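You operate a simulated robot arm through the tools that you are given. There is no shell and no other tool. Be economical: measure what you need, move in short steps, check, and stop when the job is done.

The job below is to be done with a simulated robot arm. You get a single attempt, and the scene is never put back.

TASK
Fork the dotted weight to the loose cover plate, blow the yellow-grip cover clean and seat it.
Fine: use the black fork and stand it back. Blow the cover on the green pad. Set down upright: medium dotted weight, black fork, yellow-grip cover.

It is judged by the outcome, as a careful person would: the job done as asked, and still so three seconds after it is handed in. It fails if anything else is knocked over, pushed out of place, dropped, spilled or broken. Lids that push on must go on centred and level and be pressed home; caps that screw on are set level and turned clockwise until they are tight.

THE ROBOT
A 7-joint arm with a two-finger parallel gripper, fixed in place. Base frame: the origin is at the foot of the arm, x ahead of it, y to its left, z up; the work surface is at about z = 0. Lengths are in mm, angles in rad, forces in N, time in s.
With the tool pointing down near the work surface it reaches from about 240 to 620 mm from the base axis. Its first joint turns from -1.152 to 1.152 rad. Payload 2.6 kg.
The tool frame sits at the grasp point between the pads (the TCP): z along the fingers, y along the line on which they close. The tips reach 30 mm beyond it. Largest opening 94 mm; finger width 28, thickness 10; the body of the gripper, 50 by 96 mm, starts 55 mm behind the TCP.
Orientation is that of the tool frame in the base frame, as a unit quaternion [w, x, y, z]. With the fingers straight down and closing along the base's y, the tool's x points along the base's -x, its y along +y and its z along -z.

THE INTERFACE
- The arm moves only by the tool step_arm. Its argument "motion" is one flat list of numbers, 7 for each row, row after row: the shift along the base's x, y, z in mm, then the turn, a rotation vector about the base's x, y, z in degrees, then the opening in per cent of the stroke, from 0 (shut) to 100 (fully open). In form: [dx, dy, dz, wx, wy, wz, hand, dx, dy, dz, wx, wy, wz, hand, ...]. A call has 1 to 12 rows; each row shifts and turns the commanded pose from where the row before left it. Each row takes 0.2 s and may step no farther than 50 mm and 0.15 rad from the row before; otherwise, or with a gripper value out of range, the whole call is refused. A pose out of reach is approached as far as the arm can. The call stops where the force on the tool passes 40 N (or 10 N more than at its start, if that is more) or the arm is blocked; 0.2 s more then pass. Each finger travels about 72 mm/s and halts on what it meets, pressing with about 27 N; the grip force reading is that of the motor and also rises with nothing between the fingers. The clock runs only during rows and for 0.2 s after the last one: add rows that do not move to give the fingers time. It gives the time, the measured TCP pose, the force on the tool (base axes), the opening and the grip force at its end, in the units of the frame above (readings bear some noise), with the torque about the TCP (base axes, N m) and any sound that the robot's microphone picked up.
- Cameras (640 x 400 px; columns grow to the right, rows downward): "scene" is fixed at [32.2, 417.8, 571.6]; the picture's right is [-0.90, -0.43, 0.00], its down [-0.23, 0.49, -0.84] and it looks along [0.36, -0.76, -0.54] (base axes); focal length 329 px, centre (320, 200). "wrist" rides on the gripper at [76, 14, -102] in the tool frame; the picture's right is [-0.18, 0.98, 0.00], its down [-0.75, -0.14, -0.64] and it looks along [-0.63, -0.12, 0.77] (tool axes); focal length 243 px, centre (320, 200). There is no depth. A picture from a camera that has moved, and an enlarged one, comes with that camera's place and axes in the base frame and with its lens. The place of the scene camera against the robot may be out by one fixed shift of up to 18 mm in any direction.
- grab_frame(camera): a new picture of that camera. It takes no simulated time.
- inspect(camera, box): a new picture of the part [left, top, right, bottom] of that camera's present view, enlarged. It takes no simulated time.
- hand_in(): hands the job in; it is judged then, once.

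Work in short steps. Places have to be worked out from the pictures, the camera data and where the tool is seen: move nearer, look again, correct. Check each grasp and each placing, and mend what went wrong. You have 120 turns and 84 pictures in all, those below and enlarged ones among them. Open the gripper and draw the arm clear of the work before you hand the job in, unless the task says otherwise; then end with one line.

The tools are called as name(argument=value, ...) on one line, values as JSON. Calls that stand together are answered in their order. step_arm: Moves the arm, as the interface text tells. Its arguments: {"type":"object","properties":{"motion":{"type":"array"}},"required":["motion"]} The other tools are called the same way: grab_frame (camera) takes a picture; inspect (camera, box) takes an enlarged picture of a part of a camera's view; hand_in () hands the job in.

At the start:

```text
t: 0.0
ee_pos: [391.8, -92.8, 373.2]
orientation: [0.0, 0.001, 1.0, 0.0]
force: [0.1, 0.3, 0.2]
moment: [0.0, -0.02, 0.0]
grip_width: 94.0
grip_force: 0.1
```

scene: 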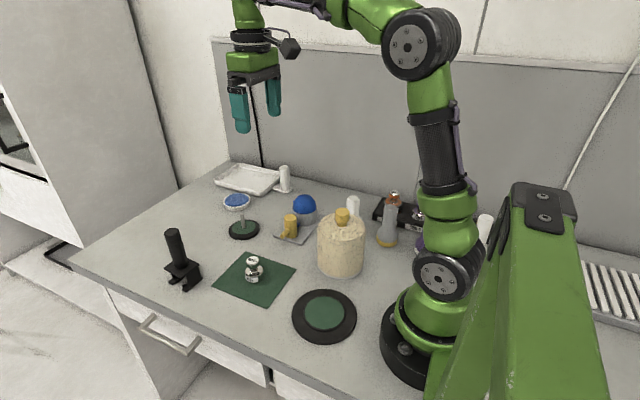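
wrist: 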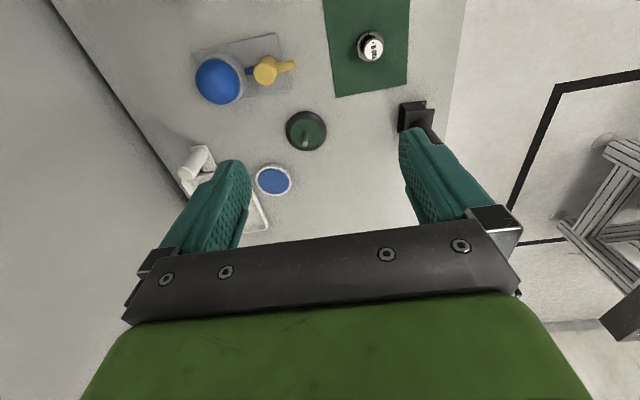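

I'll look closer at the scene to identify the items.

inspect(camera="scene", box=[140, 160, 300, 310])

inspect(camera="scene", box=[270, 170, 430, 350])

inspect(camera="wrist", box=[150, 0, 470, 240])

```text
2.67 times, centred on (220, 235) of scene
camera zoom: at [32.2, 417.8, 571.6], right [-0.9, -0.43, 0.0], down [-0.23, 0.49, -0.84], along [0.36, -0.76, -0.54], focal length 878 px, centre (587, 107)
```

zoom: 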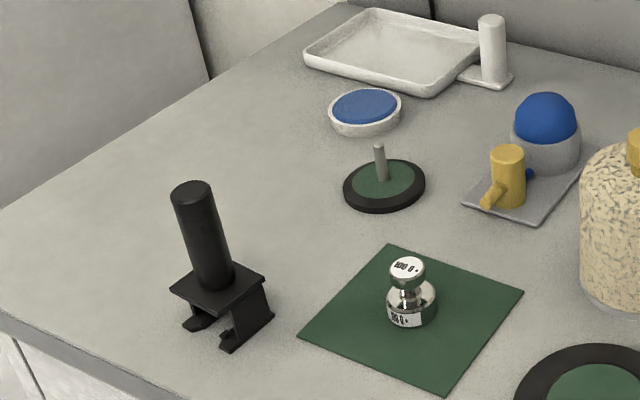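

```text
2.22 times, centred on (350, 260) of scene
camera zoom: at [32.2, 417.8, 571.6], right [-0.9, -0.43, 0.0], down [-0.23, 0.49, -0.84], along [0.36, -0.76, -0.54], focal length 731 px, centre (253, 67)
```

zoom: 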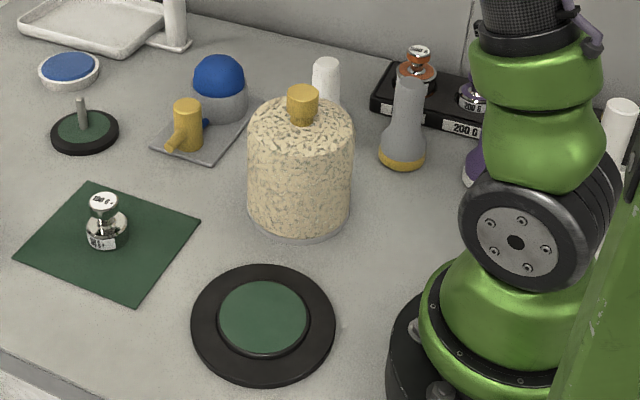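

```text
1.67 times, centred on (310, 120) of wrist
camera zoom: at [315.1, -78.0, 477.4], right [0.18, 0.98, 0.0], down [0.75, -0.14, 0.64], along [0.63, -0.12, -0.77], focal length 404 px, centre (337, 333)
```

zoom: 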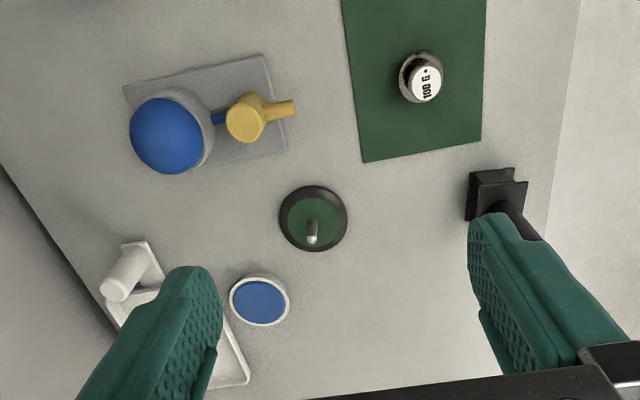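

inspect(camera="scene", box=[340, 180, 500, 280])

inspect(camera="scene", box=[230, 240, 310, 300])

inspect(camera="scene", box=[150, 215, 230, 300])

```text
4.00 times, centred on (420, 230) of scene
camera zoom: at [32.2, 417.8, 571.6], right [-0.9, -0.43, 0.0], down [-0.23, 0.49, -0.84], along [0.36, -0.76, -0.54], focal length 1317 px, centre (-80, 80)
```

zoom: 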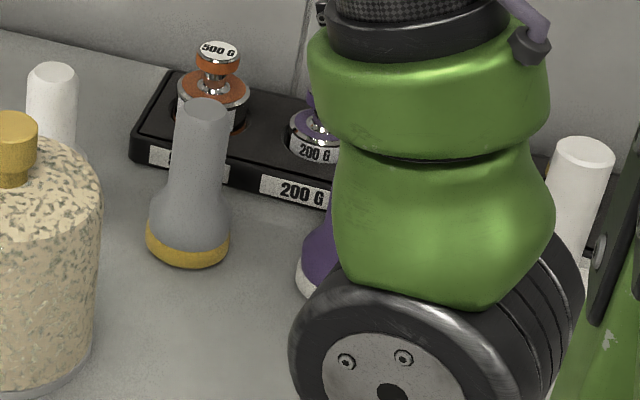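

```text
6.67 times, centred on (270, 270) of scene
camera zoom: at [32.2, 417.8, 571.6], right [-0.9, -0.43, 0.0], down [-0.23, 0.49, -0.84], along [0.36, -0.76, -0.54], focal length 2194 px, centre (653, -267)
```

zoom: 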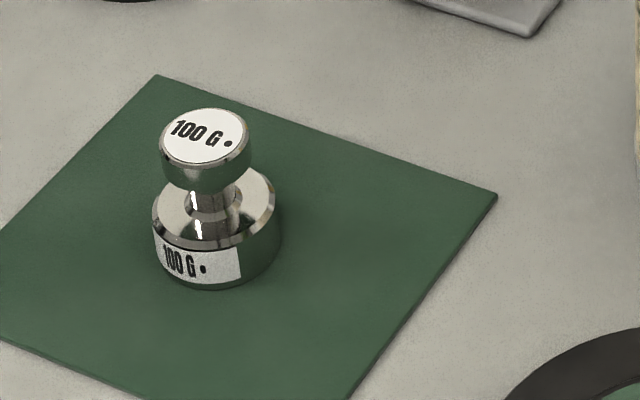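

```text
4.71 times, centred on (190, 258) of scene
camera zoom: at [32.2, 417.8, 571.6], right [-0.9, -0.43, 0.0], down [-0.23, 0.49, -0.84], along [0.36, -0.76, -0.54], focal length 1549 px, centre (932, -71)
```

zoom: 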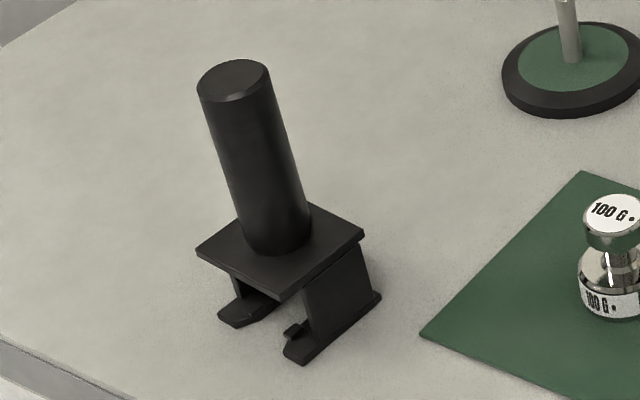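

The 100 G • weight stands on the green mat, the black fork is free-standing, and the jar with a yellow knob is dusty. I'll turn the wrist toward -y to see the rack and jar from above.

step_arm(motion=[-16, -5, 2, 0, 0, -8.2, 100, -16, -5, 2, 0, 0, -8.2, 100, -16, -5, 2, 0, 0, -8.2, 100, -16, -5, 2, 0, 0, -8.2, 100, -16, -5, 2, 0, 0, -8.2, 100, -16, -5, 2, 0, 0, -8.2, 100, -16, -5, 2, 0, 0, -8.2, 100, -16, -5, 2, 0, 0, -8.2, 100, -16, -5, 2, 0, 0, -8.2, 100, -16, -5, 2, 0, 0, -8.2, 100, -16, -5, 2, 0, 0, -8.2, 100])

grab_frame(camera="wrist")

grab_frame(camera="scene")

```text
t: 2.4
ee_pos: [214.7, -146.5, 396.1]
orientation: [0.0, 0.709, 0.705, 0.0]
force: [0.6, 0.2, -0.4]
moment: [0.02, 0.01, -0.01]
grip_width: 93.9
grip_force: 0.1
```

```text
75 pictures are left
camera wrist: at [229.4, -72.2, 498.7], right [0.98, -0.19, 0.0], down [-0.15, -0.75, 0.64], along [-0.12, -0.63, -0.77], focal length 243 px, centre (320, 200)
```

wrist: 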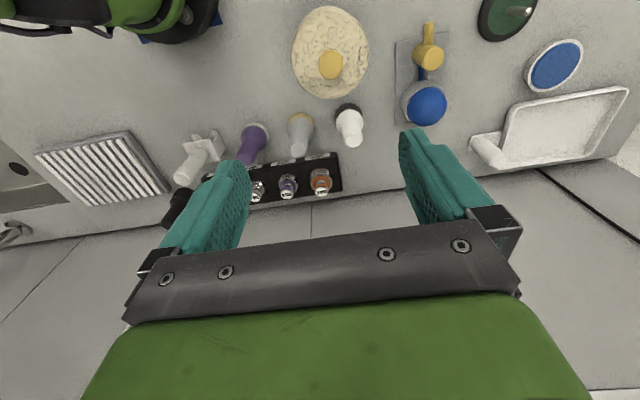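

```text
74 pictures are left
```

scene: 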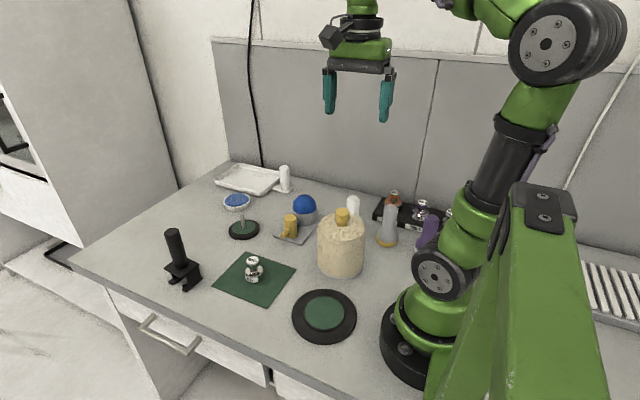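

inspect(camera="wrist", box=[170, 100, 370, 225])

inspect(camera="wrist", box=[280, 0, 600, 180])

```text
3.20 times, centred on (270, 162) of wrist
camera zoom: at [229.4, -72.2, 498.7], right [0.98, -0.19, 0.0], down [-0.15, -0.75, 0.64], along [-0.12, -0.63, -0.77], focal length 776 px, centre (480, 320)
```

zoom: 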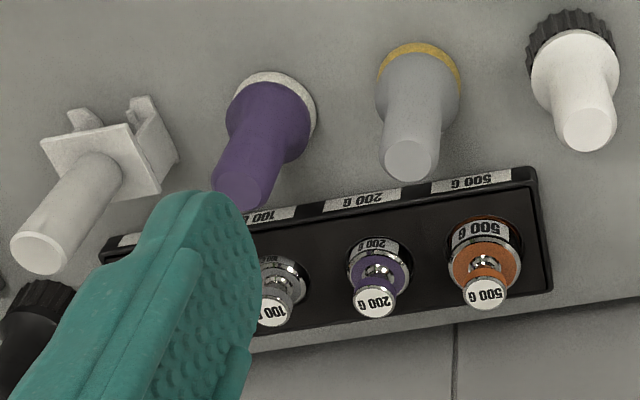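

```text
2.00 times, centred on (440, 90) of wrist
camera zoom: at [229.4, -72.2, 498.7], right [0.98, -0.19, 0.0], down [-0.15, -0.75, 0.64], along [-0.12, -0.63, -0.77], focal length 485 px, centre (80, 420)
```

zoom: 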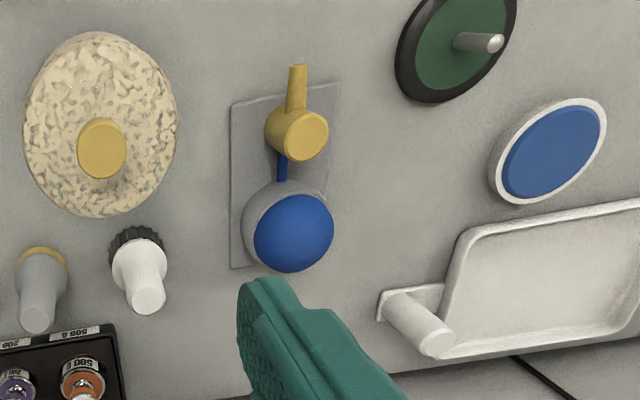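

Only the weight on the mat is dotted, and the rack weights and white fork are decoys. I'll go back to the front orientation and look closely at the fork and weight.

step_arm(motion=[7.6, 17, -6, 0, 0, 8.2, 100, 7.6, 17, -6, 0, 0, 8.2, 100, 7.6, 17, -6, 0, 0, 8.2, 100, 7.6, 17, -6, 0, 0, 8.2, 100, 7.6, 17, -6, 0, 0, 8.2, 100, 7.6, 17, -6, 0, 0, 8.2, 100, 7.6, 17, -6, 0, 0, 8.2, 100, 7.6, 17, -6, 0, 0, 8.2, 100, 7.6, 17, -6, 0, 0, 8.2, 100, 7.6, 17, -6, 0, 0, 8.2, 100, 7.6, 17, -6, 0, 0, 8.2, 100, 0, 0, 0, 0, 0, 0, 100])

grab_frame(camera="wrist")

```text
t: 5.0
ee_pos: [300.6, 40.1, 327.4]
orientation: [0.0, -0.001, 1.0, 0.0]
force: [-1.1, 0.7, 0.2]
moment: [-0.03, -0.03, 0.01]
grip_width: 93.7
grip_force: 0.1
```

```text
71 pictures are left
camera wrist: at [223.5, 53.9, 432.0], right [0.18, 0.98, 0.0], down [0.75, -0.14, 0.64], along [0.63, -0.12, -0.77], focal length 243 px, centre (320, 200)
```

wrist: 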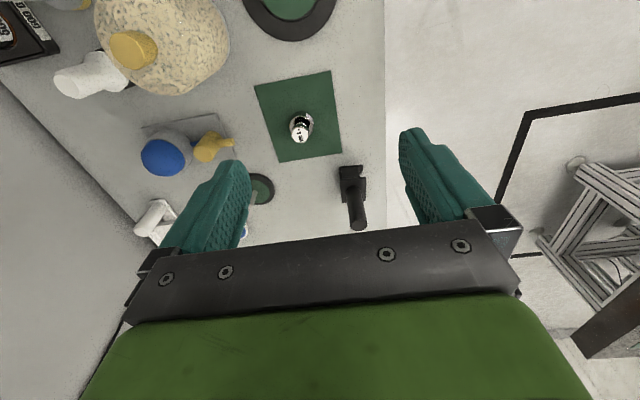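

inspect(camera="wrist", box=[320, 150, 400, 240])

inspect(camera="wrist", box=[180, 50, 380, 175])

```text
4.44 times, centred on (360, 195) of wrist
camera zoom: at [223.5, 53.9, 432.0], right [0.18, 0.98, 0.0], down [0.75, -0.14, 0.64], along [0.63, -0.12, -0.77], focal length 1078 px, centre (142, 222)
```

zoom: 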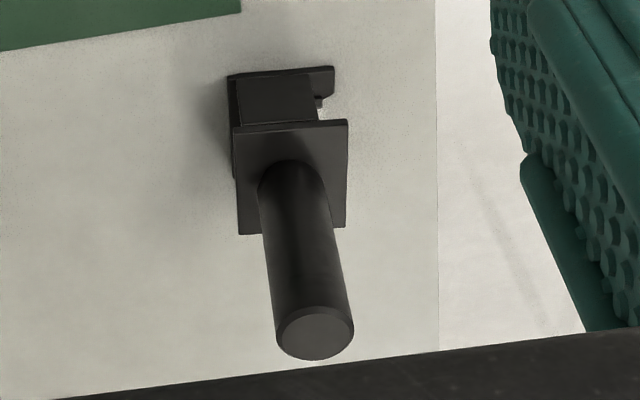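

```text
3.20 times, centred on (280, 112) of wrist
camera zoom: at [223.5, 53.9, 432.0], right [0.18, 0.98, 0.0], down [0.75, -0.14, 0.64], along [0.63, -0.12, -0.77], focal length 776 px, centre (448, 480)
```

zoom: 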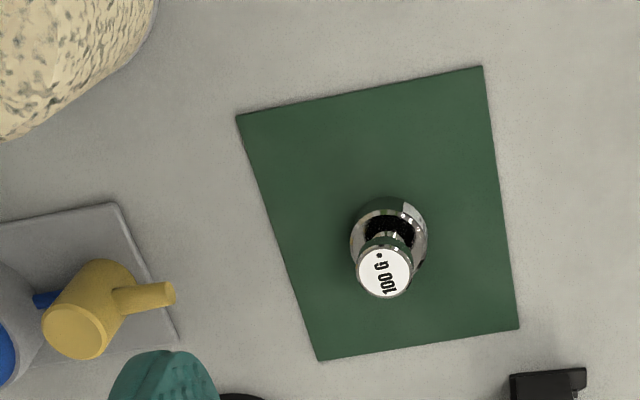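

Estimates: fork handle near (527, 64) with its top at z≈142 and opening to +y; dotted weight near (388, −12); nozzle aimed +y at the mat centre. The big black plate lies near (215, 13), close to the inner reach limit. I'll test how far in the arm can reach there and get a better look.

step_arm(motion=[-10, -3, -25, 0, 0, 0, 100, -10, -3, -25, 0, 0, 0, 100, -10, -3, -25, 0, 0, 0, 100, -10, -3, -25, 0, 0, 0, 100, -11, -4, -25, 0, 0, 0, 100, -11, -4, -25, 0, 0, 0, 100, -11, -4, -25, 0, 0, 0, 100, -12, -3, -22, 0, 0, 0, 100, 0, 0, 0, 0, 0, 0, 100])

grab_frame(camera="scene")

grab_frame(camera="wrist")

```text
t: 7.0
ee_pos: [213.1, 13.1, 133.1]
orientation: [0.0, 0.001, 1.0, 0.0]
force: [0.8, -0.3, 0.0]
moment: [0.04, 0.03, 0.0]
grip_width: 93.8
grip_force: 0.0
```

```text
68 pictures are left
```

scene: 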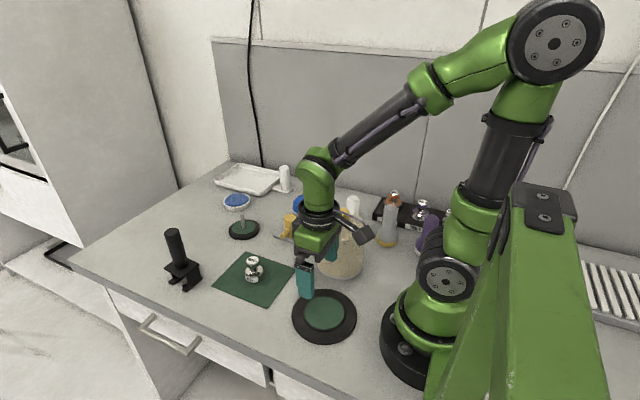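

```text
67 pictures are left
camera wrist: at [137.4, 27.6, 236.3], right [0.19, 0.98, 0.0], down [0.75, -0.14, 0.64], along [0.63, -0.12, -0.77], focal length 243 px, centre (320, 200)
```

wrist: 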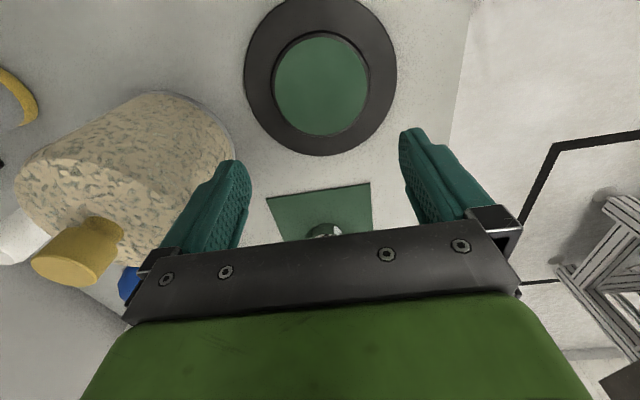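

Plate centre works out near (194, 18), about 134 mm across with an 81 mm inner part. I'll test reach there at carrying height.

step_arm(motion=[-10, 2, -10, 0, 0, 0, 100, -9, 3, -15, 0, 0, 0, 100, 0, 0, -15, 0, 0, 0, 100, 0, 0, 0, 0, 0, 0, 100])

grab_frame(camera="wrist")

```text
t: 8.0
ee_pos: [213.4, 18.2, 100.9]
orientation: [-0.001, 0.0, 1.0, 0.0]
force: [-0.4, 0.5, 0.1]
moment: [0.01, 0.01, 0.0]
grip_width: 93.9
grip_force: 0.2
out of reach, approached as far as the arm can: row 2, 3
```

```text
66 pictures are left
camera wrist: at [137.7, 32.4, 204.4], right [0.18, 0.98, 0.0], down [0.75, -0.14, 0.64], along [0.63, -0.12, -0.77], focal length 243 px, centre (320, 200)
```

wrist: 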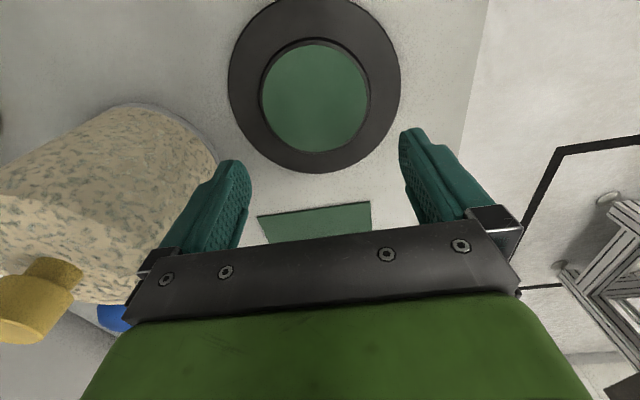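

Straight down the limit is r≈213, but the plate is at r≈196. I'll test tilting the fingers toward the base, a turn about the pads' closing axis.

step_arm(motion=[0, 0, 5, 0, 8, 0, 100, 0, 0, 5, 0, 8, 0, 100, 0, 0, 0, 0, 8, 0, 100, -9, 0, 0, 0, 0, 0, 100, -9, 0, 0, 0, 0, 0, 100, 0, 0, 0, 0, 0, 0, 100])

grab_frame(camera="wrist")

grab_frame(camera="scene")

```text
t: 9.4
ee_pos: [194.7, 18.3, 108.9]
orientation: [-0.209, -0.001, 0.978, 0.0]
force: [-0.7, 0.7, 0.8]
moment: [0.01, 0.03, 0.01]
grip_width: 94.0
grip_force: 0.1
```

```text
65 pictures are left
camera wrist: at [167.3, 32.6, 235.3], right [0.17, 0.98, -0.07], down [0.95, -0.14, 0.28], along [0.26, -0.12, -0.96], focal length 243 px, centre (320, 200)
```

wrist: 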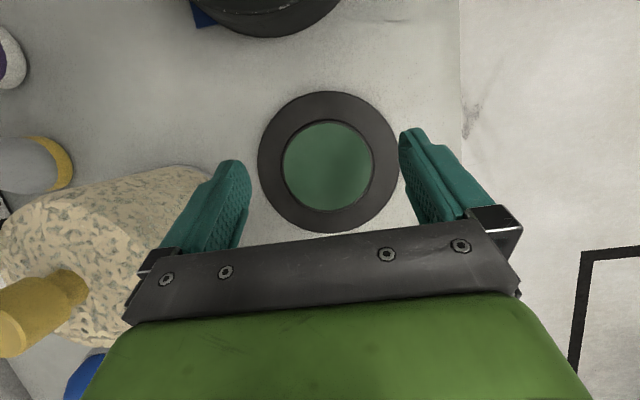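

```text
64 pictures are left
```

scene: 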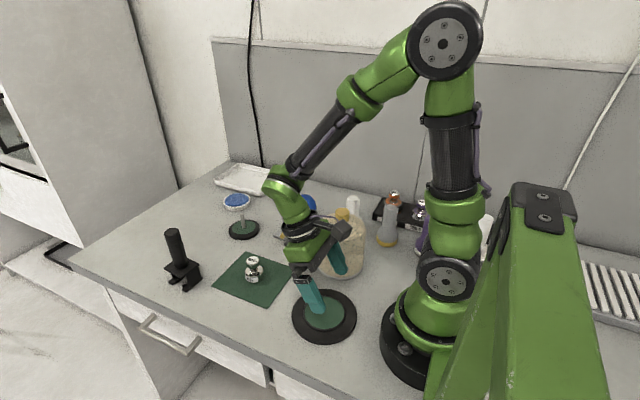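

Tilt works, and the plate centre is confirmed at ≈(194.5, 17.5). So I'll grasp the fork with this tilt and yaw −90°, so that later at yaw 0 the fork opens toward −x. Raising and moving over the fork.

step_arm(motion=[0, 0, 45, 0, 0, 0, 100, 0, 0, 45, 0, 0, 0, 100, 0, 0, 25, 0, 0, 0, 100, 37, 4, 0, 0, 0, 0, 100, 37, 4, 0, 0, 0, -8, 100, 37, 4, 0, 0, 0, -8, 100, 37, 4, 0, 0, 0, -8, 100, 37, 4, 0, 0, 0, -8, 100, 37, 4, 0, 0, 0, -8, 100, 37, 4, 0, 0, 0, -8, 100, 37, 4, 0, 0, 0, -8, 100, 37, 4, 0, 0, 0, -8, 100])

step_arm(motion=[0, 0, 0, 0, 0, -8, 100, 0, 0, 0, 0, 0, -8, 100, 0, 0, 0, 0, 0, -8, 100, 0, 0, 0, 0, 0, -2, 100, 0, 0, 0, 0, 0, 0, 100])

grab_frame(camera="wrist")

```text
t: 12.0
ee_pos: [524.9, 56.8, 222.4]
orientation: [-0.176, 0.521, 0.828, 0.11]
force: [0.2, 0.2, -0.8]
moment: [-0.01, -0.01, 0.02]
grip_width: 94.0
grip_force: 0.1
```

```text
t: 13.2
ee_pos: [527.9, 55.6, 226.4]
orientation: [-0.147, 0.692, 0.691, 0.147]
force: [0.1, 0.1, 0.2]
moment: [0.01, -0.05, 0.01]
grip_width: 94.0
grip_force: 0.1
```

```text
63 pictures are left
camera wrist: at [542.3, 83.0, 351.3], right [0.98, -0.17, -0.07], down [-0.14, -0.95, 0.28], along [-0.12, -0.26, -0.96], focal length 243 px, centre (320, 200)
```

wrist: 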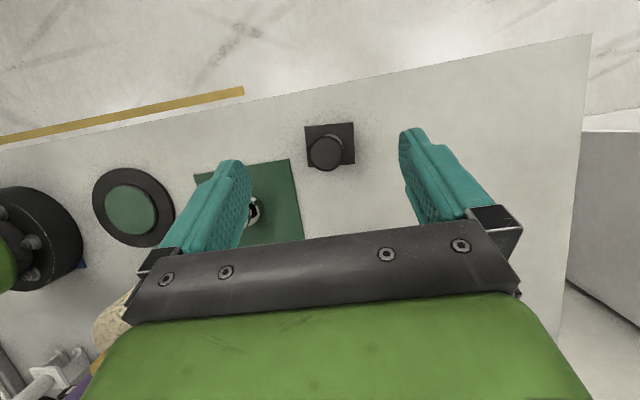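

The handle is at ≈(528, 67), matching from both views. Descend around the handle with TCP at z≈98.

step_arm(motion=[0, 11, -20, 0, 0, 0, 100, 0, 0, -36, 0, 0, 0, 100, 0, 0, -36, 0, 0, 0, 100, 0, 0, -36, 0, 0, 0, 100, 0, 0, 0, 0, 0, 0, 100])

grab_frame(camera="wrist")

inspect(camera="scene", box=[120, 170, 280, 310])

```text
t: 14.4
ee_pos: [526.6, 66.1, 99.5]
orientation: [-0.147, 0.691, 0.692, 0.146]
force: [-0.1, -0.4, 0.1]
moment: [0.02, -0.02, 0.0]
grip_width: 94.2
grip_force: 0.0
```

```text
62 pictures are left
camera wrist: at [541.0, 93.7, 224.5], right [0.98, -0.17, -0.08], down [-0.14, -0.95, 0.28], along [-0.12, -0.26, -0.96], focal length 243 px, centre (320, 200)
```

wrist: 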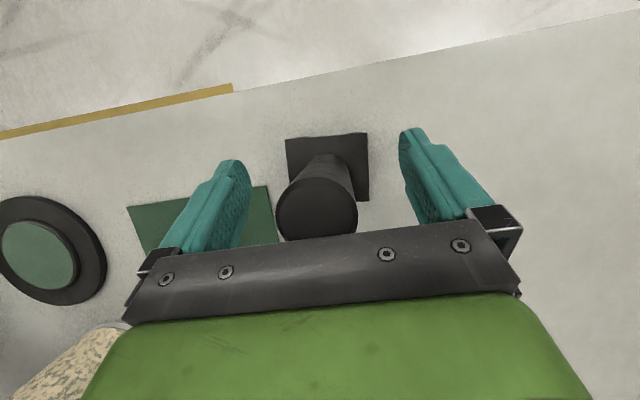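

```text
2.86 times, centred on (200, 240) of scene
camera zoom: at [32.2, 417.8, 571.6], right [-0.9, -0.43, 0.0], down [-0.23, 0.49, -0.84], along [0.36, -0.76, -0.54], focal length 940 px, centre (663, 86)
```

zoom: 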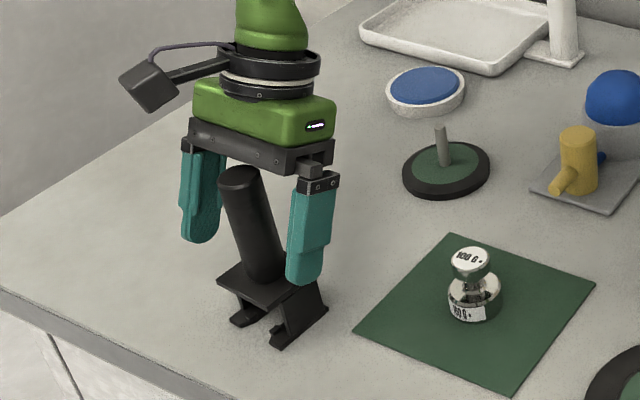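

Handle sits between the pads within ~2 mm. Nudge to centre and close.

step_arm(motion=[1.5, 1.5, 0, 0, 0, 0, 100, 0, 0, 0, 0, 0, 0, 60, 0, 0, 0, 0, 0, 0, 40, 0, 0, 0, 0, 0, 0, 20, 0, 0, 0, 0, 0, 0, 10, 0, 0, 0, 0, 0, 0, 10, 0, 0, 0, 0, 0, 0, 10])

```text
t: 16.0
ee_pos: [530.6, 68.3, 98.5]
orientation: [-0.147, 0.692, 0.691, 0.147]
force: [-0.2, 0.1, 0.3]
moment: [0.0, 0.02, -0.02]
grip_width: 33.2
grip_force: 26.9
```

Gripped at 33 mm. Lift and check that the fork comes up straight.

step_arm(motion=[0, 0, 10, 0, 0, 0, 5, 0, 0, 30, 0, 0, 0, 5, 0, 0, 40, 0, 0, 0, 5, 0, 0, 0, 0, 0, 0, 5])

grab_frame(camera="wrist")

inspect(camera="scene", box=[120, 150, 280, 310])

```text
t: 17.0
ee_pos: [531.3, 68.4, 178.7]
orientation: [-0.147, 0.693, 0.69, 0.148]
force: [0.3, -0.1, -0.4]
moment: [0.02, 0.01, 0.02]
grip_width: 33.0
grip_force: 27.0
```

```text
60 pictures are left
camera wrist: at [545.2, 96.2, 304.1], right [0.98, -0.17, -0.08], down [-0.14, -0.95, 0.28], along [-0.12, -0.26, -0.96], focal length 243 px, centre (320, 200)
```

wrist: 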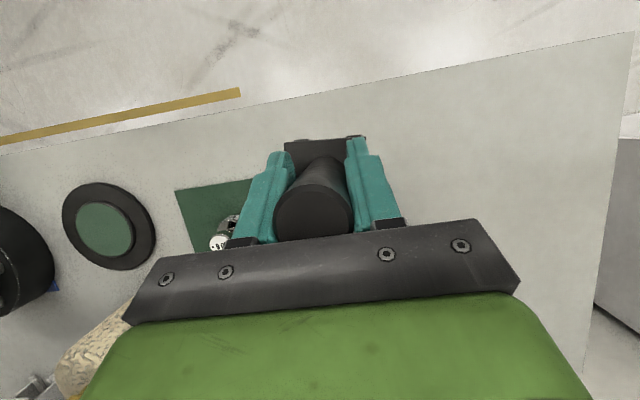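

```text
2.50 times, centred on (200, 230) of scene
camera zoom: at [32.2, 417.8, 571.6], right [-0.9, -0.43, 0.0], down [-0.23, 0.49, -0.84], along [0.36, -0.76, -0.54], focal length 823 px, centre (620, 125)
```

zoom: 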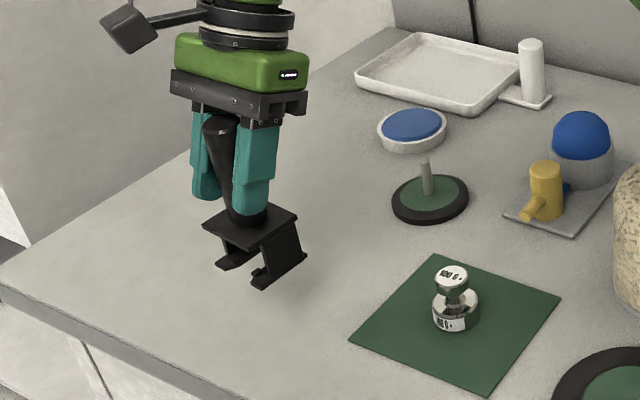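

Fork held upright. Rotate +90° (opening toward −x) and move to ≈(465, −12), on the +x side of the weight.

step_arm(motion=[-6, -6.7, 0, 0, 0, 7.5, 5, -6, -6.7, 0, 0, 0, 7.5, 5, -6, -6.7, 0, 0, 0, 7.5, 5, -6, -6.7, 0, 0, 0, 7.5, 5, -6, -6.7, 0, 0, 0, 7.5, 5, -6, -6.7, 0, 0, 0, 7.5, 5, -6, -6.7, 0, 0, 0, 7.5, 5, -6, -6.7, 0, 0, 0, 7.5, 5, -6, -6.7, 0, 0, 0, 7.5, 5, -6, -6.7, 0, 0, 0, 7.5, 5, -6, -6.7, 0, 0, 0, 7.5, 5, 0, -6.7, 0, 0, 0, 7.5, 5])

grab_frame(camera="wrist")

inspect(camera="scene", box=[160, 150, 320, 310])

```text
t: 19.6
ee_pos: [463.3, -12.9, 178.0]
orientation: [-0.208, -0.001, 0.978, 0.0]
force: [0.5, 0.0, -1.3]
moment: [0.0, 0.02, 0.01]
grip_width: 33.1
grip_force: 26.7
```

```text
58 pictures are left
camera wrist: at [434.7, 1.9, 303.1], right [0.17, 0.98, -0.07], down [0.95, -0.14, 0.28], along [0.26, -0.12, -0.96], focal length 243 px, centre (320, 200)
```

wrist: 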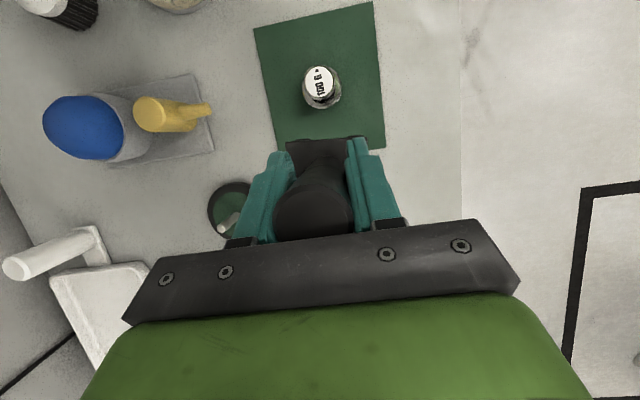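

```text
2.50 times, centred on (240, 230) of scene
camera zoom: at [32.2, 417.8, 571.6], right [-0.9, -0.43, 0.0], down [-0.23, 0.49, -0.84], along [0.36, -0.76, -0.54], focal length 823 px, centre (520, 125)
```

zoom: 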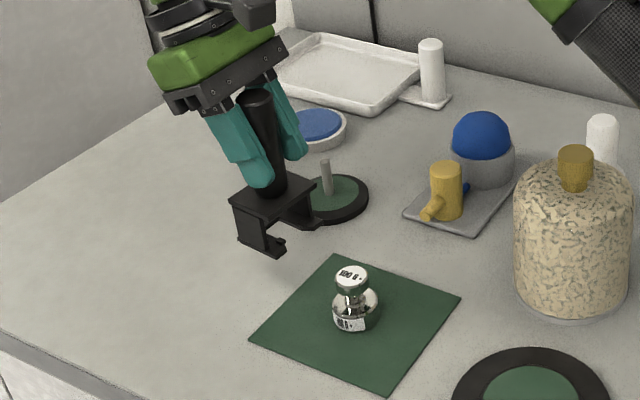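

Now lower the fork to about foot height 20 mm, still ahead of the weight, to compare heights and lateral alignment.

step_arm(motion=[0, 0, -30, 0, 0, 0, 5, 0, 0, -30, 0, 0, 0, 5, 0, 0, 0, 0, 0, 0, 5])

inspect(camera="wrist", box=[240, 20, 400, 170])

inspect(camera="scene", box=[195, 220, 285, 300])

```text
t: 20.4
ee_pos: [463.5, -9.2, 119.1]
orientation: [-0.208, 0.0, 0.978, 0.0]
force: [-0.1, 0.0, -0.7]
moment: [0.02, -0.01, 0.01]
grip_width: 33.0
grip_force: 27.5
```

```text
2.67 times, centred on (320, 95) of wrist
camera zoom: at [436.0, 3.9, 244.0], right [0.17, 0.98, -0.08], down [0.95, -0.14, 0.28], along [0.26, -0.12, -0.96], focal length 647 px, centre (320, 480)
```

zoom: 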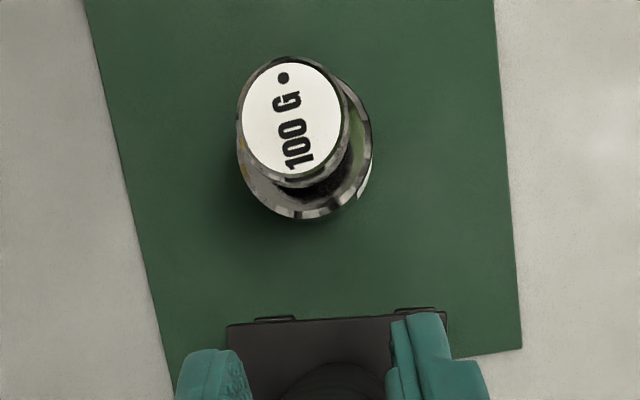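

```text
5.00 times, centred on (240, 260) of scene
camera zoom: at [32.2, 417.8, 571.6], right [-0.9, -0.43, 0.0], down [-0.23, 0.49, -0.84], along [0.36, -0.76, -0.54], focal length 1646 px, centre (720, -100)
```

zoom: 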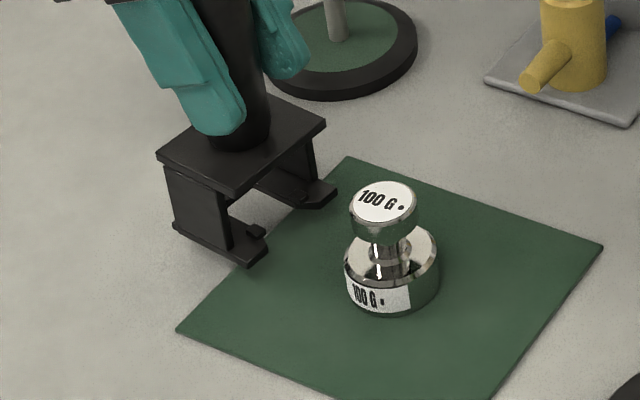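

inspect(camera="scene", box=[214, 236, 270, 284])

inspect(camera="wrist", box=[290, 80, 370, 150])

```text
8.33 times, centred on (242, 260) of scene
camera zoom: at [32.2, 417.8, 571.6], right [-0.9, -0.43, 0.0], down [-0.23, 0.49, -0.84], along [0.36, -0.76, -0.54], focal length 2743 px, centre (970, -300)
```

zoom: 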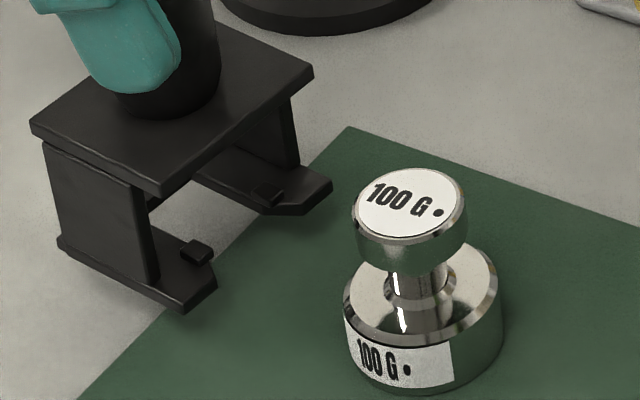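

```text
5.71 times, centred on (330, 115) of wrist
camera zoom: at [436.0, 3.9, 244.0], right [0.17, 0.98, -0.08], down [0.95, -0.14, 0.28], along [0.26, -0.12, -0.96], focal length 1386 px, centre (263, 686)
```

zoom: 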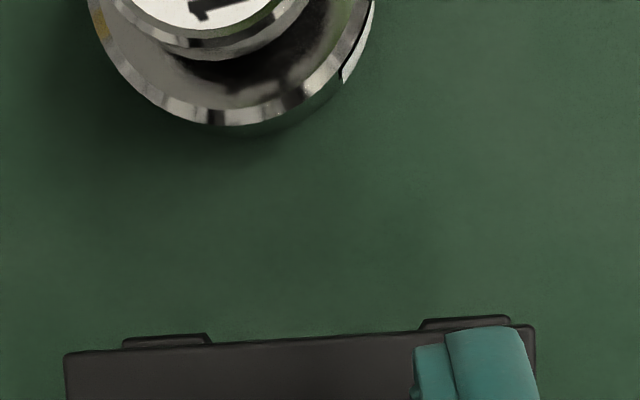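

The fork's feet are clear to see. It stands yawed about −6.5°, so its handle already lines up with the weight at y≈−10. I'll turn +6.4° and raise 3.5 mm so the feet pass between base top (~20) and head underside (~34), then creep in partway.

step_arm(motion=[0, 0, 3.5, 0, 0, 6.4, 5, -15, 0, 0, 0, 0, 0, 5, 0, 0, 0, 0, 0, 0, 5])

inspect(camera="wrist", box=[260, 20, 380, 160])

inspect(camera="scene", box=[214, 236, 270, 284])

```text
t: 21.2
ee_pos: [449.3, -13.3, 122.3]
orientation: [-0.208, -0.055, 0.977, -0.012]
force: [-0.1, 1.7, -0.4]
moment: [0.0, 0.04, 0.03]
grip_width: 33.1
grip_force: 26.4
```

```text
2.86 times, centred on (320, 90) of wrist
camera zoom: at [420.0, -1.8, 247.1], right [0.06, 1.0, -0.07], down [0.96, -0.03, 0.28], along [0.28, -0.09, -0.96], focal length 693 px, centre (320, 514)
```

zoom: 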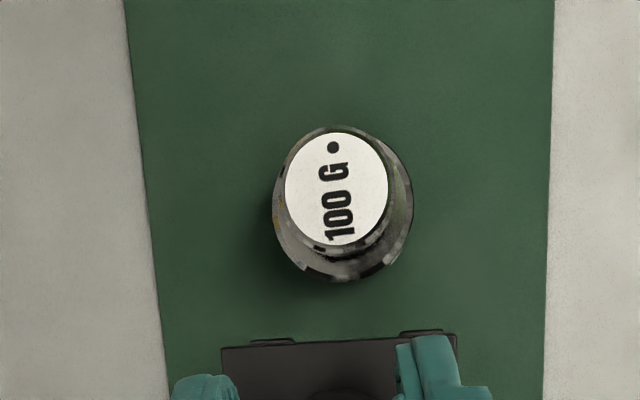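

```text
8.33 times, centred on (242, 260) of scene
camera zoom: at [32.2, 417.8, 571.6], right [-0.9, -0.43, 0.0], down [-0.23, 0.49, -0.84], along [0.36, -0.76, -0.54], focal length 2743 px, centre (970, -300)
```

zoom: 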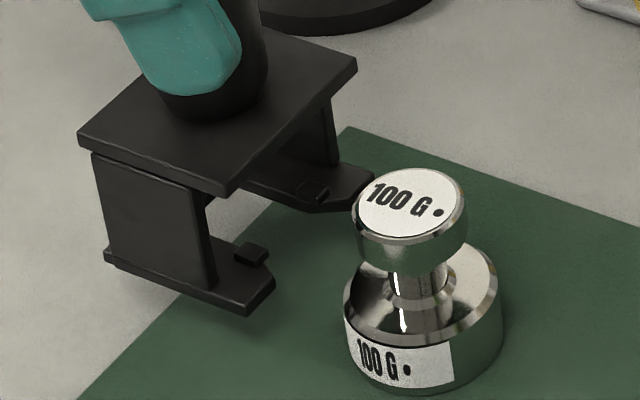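

Lateral match is within 1 mm. Advance 25 mm and look at the heights.

step_arm(motion=[-8, 0, 0, 0, 0, 0, 5, -8, 0, 0, 0, 0, 0, 5, -7, 0, 0, 0, 0, 0, 5, 0, 0, 0, 0, 0, 0, 5])

inspect(camera="scene", box=[222, 236, 278, 284])

```text
t: 22.2
ee_pos: [424.9, -11.3, 120.7]
orientation: [-0.207, -0.054, 0.977, -0.011]
force: [-1.5, -0.9, -0.7]
moment: [-0.06, -0.05, 0.03]
grip_width: 32.9
grip_force: 27.0
```

```text
8.33 times, centred on (250, 260) of scene
camera zoom: at [32.2, 417.8, 571.6], right [-0.9, -0.43, 0.0], down [-0.23, 0.49, -0.84], along [0.36, -0.76, -0.54], focal length 2743 px, centre (903, -300)
```

zoom: 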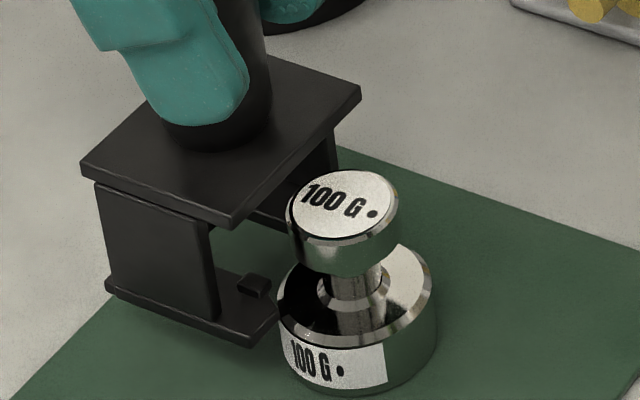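

The weight is taller than I first judged: base top ≈22 mm, head underside ≈38 mm. Raise 6 mm before going in further, then check.

step_arm(motion=[0, 0, 6, 0, 0, 0, 5, 0, 0, 0, 0, 0, 0, 5])

step_arm(motion=[-5, 0, 0, 0, 0, 0, 5, -5, 0, 0, 0, 0, 0, 5, 0, 0, 0, 0, 0, 0, 5])

inspect(camera="scene", box=[222, 236, 278, 284])

inspect(camera="wrist", box=[260, 60, 380, 180])

```text
t: 22.8
ee_pos: [424.7, -11.6, 126.5]
orientation: [-0.208, -0.056, 0.976, -0.012]
force: [-0.4, 0.0, -0.8]
moment: [0.01, -0.01, 0.02]
grip_width: 32.9
grip_force: 26.4
```

```text
t: 23.6
ee_pos: [414.2, -11.0, 127.8]
orientation: [-0.207, -0.054, 0.977, -0.012]
force: [0.0, 0.3, -0.8]
moment: [0.0, -0.02, -0.02]
grip_width: 32.7
grip_force: 27.4
```

```text
8.33 times, centred on (250, 260) of scene
camera zoom: at [32.2, 417.8, 571.6], right [-0.9, -0.43, 0.0], down [-0.23, 0.49, -0.84], along [0.36, -0.76, -0.54], focal length 2743 px, centre (903, -300)
```

zoom: 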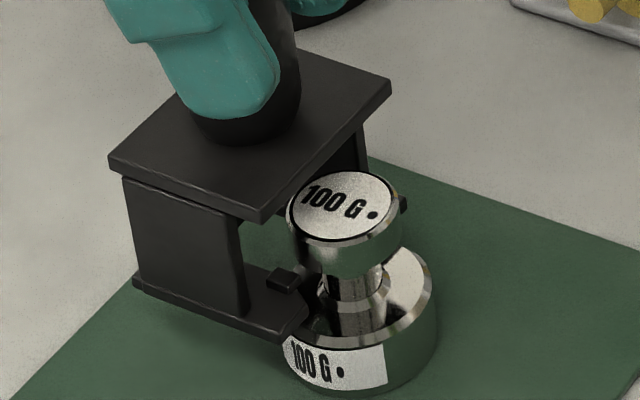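

```text
3.33 times, centred on (320, 120) of wrist
camera zoom: at [384.9, -0.7, 253.1], right [0.06, 1.0, -0.07], down [0.96, -0.03, 0.28], along [0.28, -0.09, -0.96], focal length 809 px, centre (320, 467)
```

zoom: 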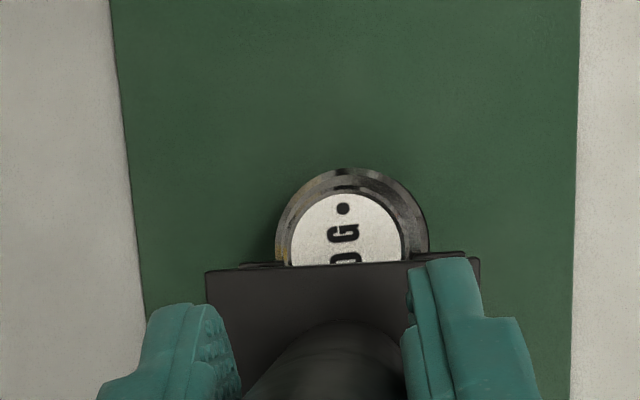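

The feet now slide over the base rim with the weight unmoved. Continue in small steps with +1 mm.

step_arm(motion=[-4, 0, 1, 0, 0, 0, 5, -5, 0, 0, 0, 0, 0, 5, 0, 0, 0, 0, 0, 0, 5])

inspect(camera="scene", box=[222, 236, 278, 284])

```text
t: 24.4
ee_pos: [406.7, -11.2, 128.1]
orientation: [-0.207, -0.055, 0.977, -0.011]
force: [-0.3, -0.3, 0.1]
moment: [0.0, 0.0, 0.02]
grip_width: 32.9
grip_force: 26.9
```

```text
8.33 times, centred on (250, 260) of scene
camera zoom: at [32.2, 417.8, 571.6], right [-0.9, -0.43, 0.0], down [-0.23, 0.49, -0.84], along [0.36, -0.76, -0.54], focal length 2743 px, centre (903, -300)
```

zoom: 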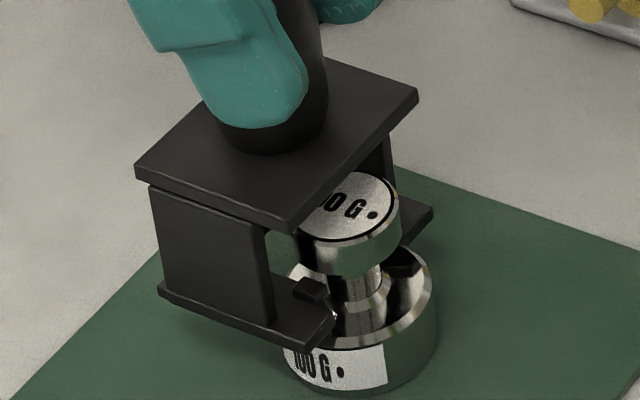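

step_arm(motion=[-4, 0, -0.5, 0, 0, 0, 5, -4, 0, 0, 0, 0, 0, 5, 0, 0, 0, 0, 0, 0, 5])

inspect(camera="scene", box=[222, 236, 278, 284])

```text
t: 25.2
ee_pos: [397.4, -11.5, 128.6]
orientation: [-0.208, -0.054, 0.977, -0.012]
force: [-0.4, -0.2, -1.2]
moment: [0.03, 0.02, 0.06]
grip_width: 33.3
grip_force: 27.2
```

```text
8.33 times, centred on (250, 260) of scene
camera zoom: at [32.2, 417.8, 571.6], right [-0.9, -0.43, 0.0], down [-0.23, 0.49, -0.84], along [0.36, -0.76, -0.54], focal length 2743 px, centre (903, -300)
```

zoom: 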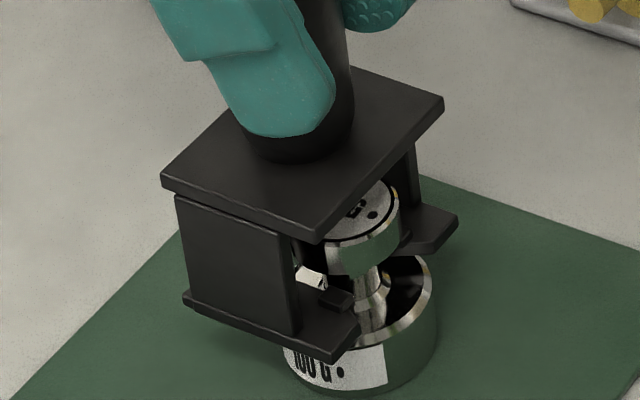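

Passing cleanly below the head. Advance 8 mm more so the handle is over the weight.

step_arm(motion=[-4, 0, 0, 0, 0, 0, 5, -4, 0, 0, 0, 0, 0, 5, 0, 0, 0, 0, 0, 0, 5])

inspect(camera="scene", box=[222, 236, 278, 284])

```text
t: 26.0
ee_pos: [388.8, -11.8, 126.9]
orientation: [-0.208, -0.055, 0.977, -0.012]
force: [0.1, -0.1, -0.7]
moment: [0.01, -0.02, -0.04]
grip_width: 32.8
grip_force: 27.1
```

```text
8.33 times, centred on (250, 260) of scene
camera zoom: at [32.2, 417.8, 571.6], right [-0.9, -0.43, 0.0], down [-0.23, 0.49, -0.84], along [0.36, -0.76, -0.54], focal length 2743 px, centre (903, -300)
```

zoom: 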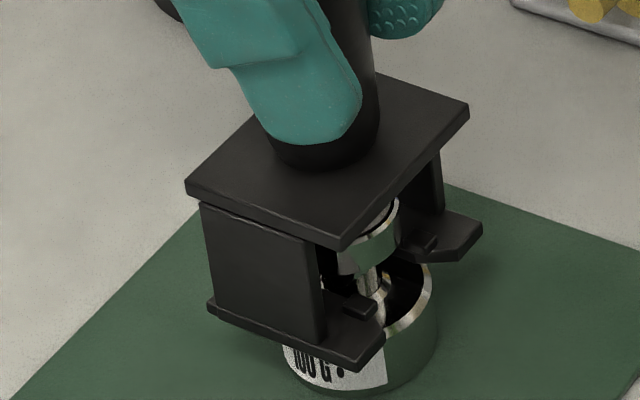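

Lift gently and check that the weight hangs on the fork.

step_arm(motion=[-2, 0, 0, 0, 0, 0, 5, 0, 0, 5, 0, 0, 0, 5, 0, 0, 5, 0, 0, 0, 5, 0, 0, 5, 0, 0, 0, 5, 0, 0, 5, 0, 0, 0, 5, 0, 0, 0, 0, 0, 0, 5])

inspect(camera="scene", box=[222, 228, 278, 284])

```text
t: 27.4
ee_pos: [387.7, -12.3, 146.1]
orientation: [-0.207, -0.055, 0.977, -0.012]
force: [-0.6, 0.3, -1.1]
moment: [0.0, 0.0, -0.05]
grip_width: 33.0
grip_force: 26.7
```

```text
7.14 times, centred on (250, 256) of scene
camera zoom: at [32.2, 417.8, 571.6], right [-0.9, -0.43, 0.0], down [-0.23, 0.49, -0.84], along [0.36, -0.76, -0.54], focal length 2351 px, centre (820, -200)
```

zoom: 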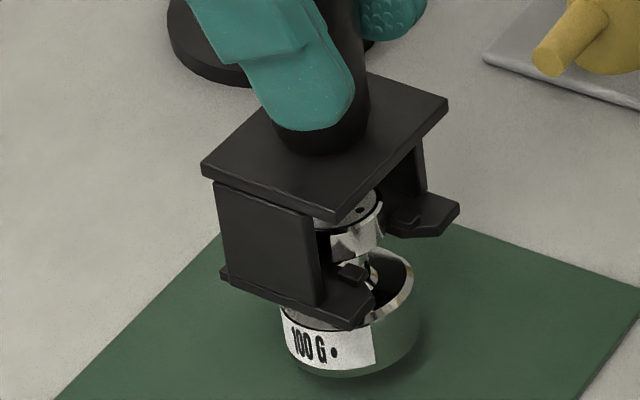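

The weight hangs on the fork, clear of the mat. Raise and carry it smoothly over the plate.

step_arm(motion=[0, 0, 10, 0, 0, 0, 5, 0, 0, 15, 0, 0, 0, 5, -6, 1, 5, 0, 0, 0, 5, -14, 2, 0, 0, 0, 0, 5, -20, 3, 0, 0, 0, 0, 5, -24, 4, 0, 0, 0, 0, 5, -24, 4, 0, 0, 0, 0, 5, -24, 4, 0, 0, 0, 0, 5, -24, 4, 0, 0, 0, 0, 5, -20, 3, 0, 0, 0, 0, 5, -14, 2, 0, 0, 0, 0, 5, -6, 1, 0, 0, 0, 0, 5])

inspect(camera="scene", box=[230, 190, 390, 350])

grab_frame(camera="wrist")

```text
t: 30.0
ee_pos: [213.4, 17.1, 177.2]
orientation: [-0.208, -0.055, 0.977, -0.012]
force: [0.2, 0.3, -1.8]
moment: [-0.07, -0.02, 0.02]
grip_width: 33.0
grip_force: 26.9
```

```text
2.50 times, centred on (310, 270) of scene
camera zoom: at [32.2, 417.8, 571.6], right [-0.9, -0.43, 0.0], down [-0.23, 0.49, -0.84], along [0.36, -0.76, -0.54], focal length 823 px, centre (345, 25)
```

zoom: 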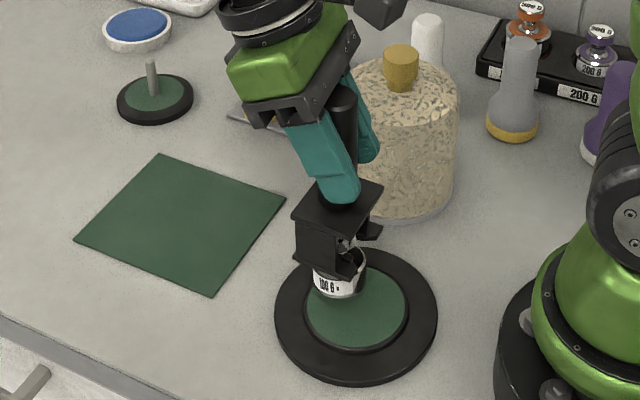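

```text
42 pictures are left
camera wrist: at [183.4, 27.3, 302.4], right [0.06, 1.0, -0.07], down [0.96, -0.03, 0.28], along [0.28, -0.09, -0.96], focal length 243 px, centre (320, 200)
```

wrist: 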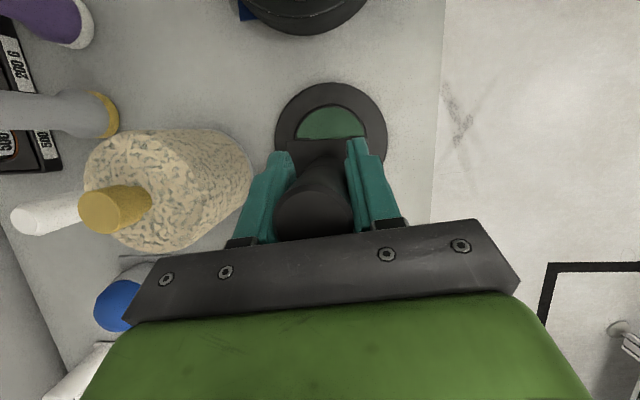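

Positioned short; move −19 mm in x then lower to about z = 140.

step_arm(motion=[-6, 0, 0, 0, 0, 0, 5, -9, 0, 0, 0, 0, 0, 5, -4, 0, 0, 0, 0, 0, 5, 0, 0, -10, 0, 0, 0, 5, 0, 0, -10, 0, 0, 0, 5, 0, 0, -9, 0, 0, 0, 5, 0, 0, -4, 0, 0, 0, 5, 0, 0, -4, 0, 0, 0, 5, 0, 0, 0, 0, 0, 0, 5])

inspect(camera="scene", box=[290, 250, 360, 320])

```text
t: 32.0
ee_pos: [192.4, 15.5, 140.3]
orientation: [-0.208, -0.054, 0.977, -0.011]
force: [0.1, 0.3, -0.6]
moment: [-0.02, 0.0, -0.02]
grip_width: 32.9
grip_force: 27.4
```

```text
5.71 times, centred on (325, 285) of scene
camera zoom: at [32.2, 417.8, 571.6], right [-0.9, -0.43, 0.0], down [-0.23, 0.49, -0.84], along [0.36, -0.76, -0.54], focal length 1881 px, centre (291, -286)
```

zoom: 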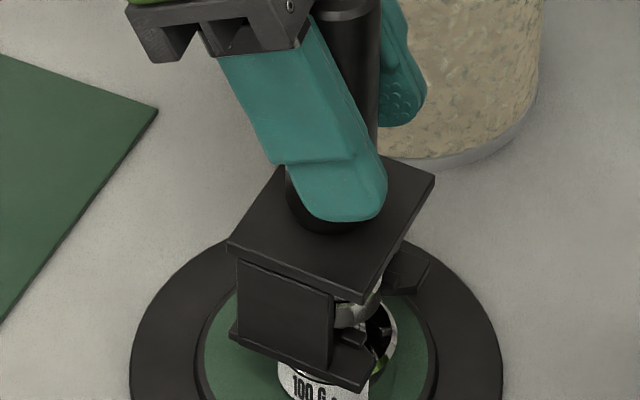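

inspect(camera="scene", box=[320, 288, 368, 330])

```text
9.52 times, centred on (344, 309) of scene
camera zoom: at [32.2, 417.8, 571.6], right [-0.9, -0.43, 0.0], down [-0.23, 0.49, -0.84], along [0.36, -0.76, -0.54], focal length 3135 px, centre (91, -838)
```

zoom: 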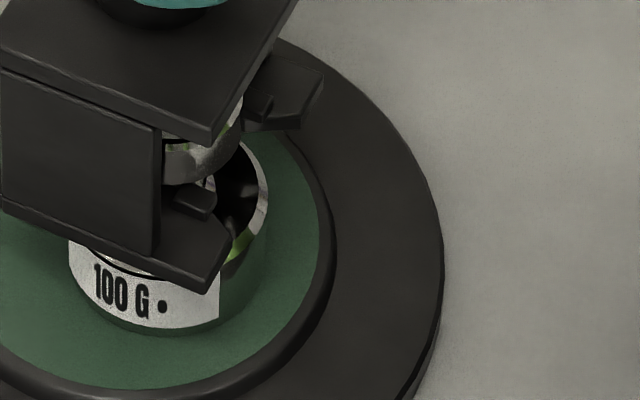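

The weight appears to be standing on the plate with the fork free inside the gap. Lower 2 mm for clearance, then withdraw along +x in short steps.

step_arm(motion=[0, 0, -2, 0, 0, 0, 5, 4, 0, 0, 0, 0, 0, 5, 4, 0, 0, 0, 0, 0, 5, 0, 0, 0, 0, 0, 0, 5])

inspect(camera="scene", box=[310, 278, 366, 330])

```text
t: 33.0
ee_pos: [202.6, 15.4, 139.3]
orientation: [-0.208, -0.055, 0.976, -0.011]
force: [0.5, 0.6, -0.1]
moment: [0.01, -0.02, -0.01]
grip_width: 33.0
grip_force: 27.0
```

```text
7.69 times, centred on (338, 304) of scene
camera zoom: at [32.2, 417.8, 571.6], right [-0.9, -0.43, 0.0], down [-0.23, 0.49, -0.84], along [0.36, -0.76, -0.54], focal length 2532 px, centre (182, -600)
```

zoom: 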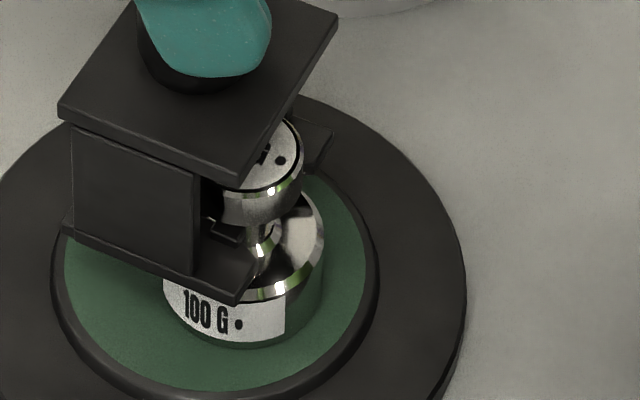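

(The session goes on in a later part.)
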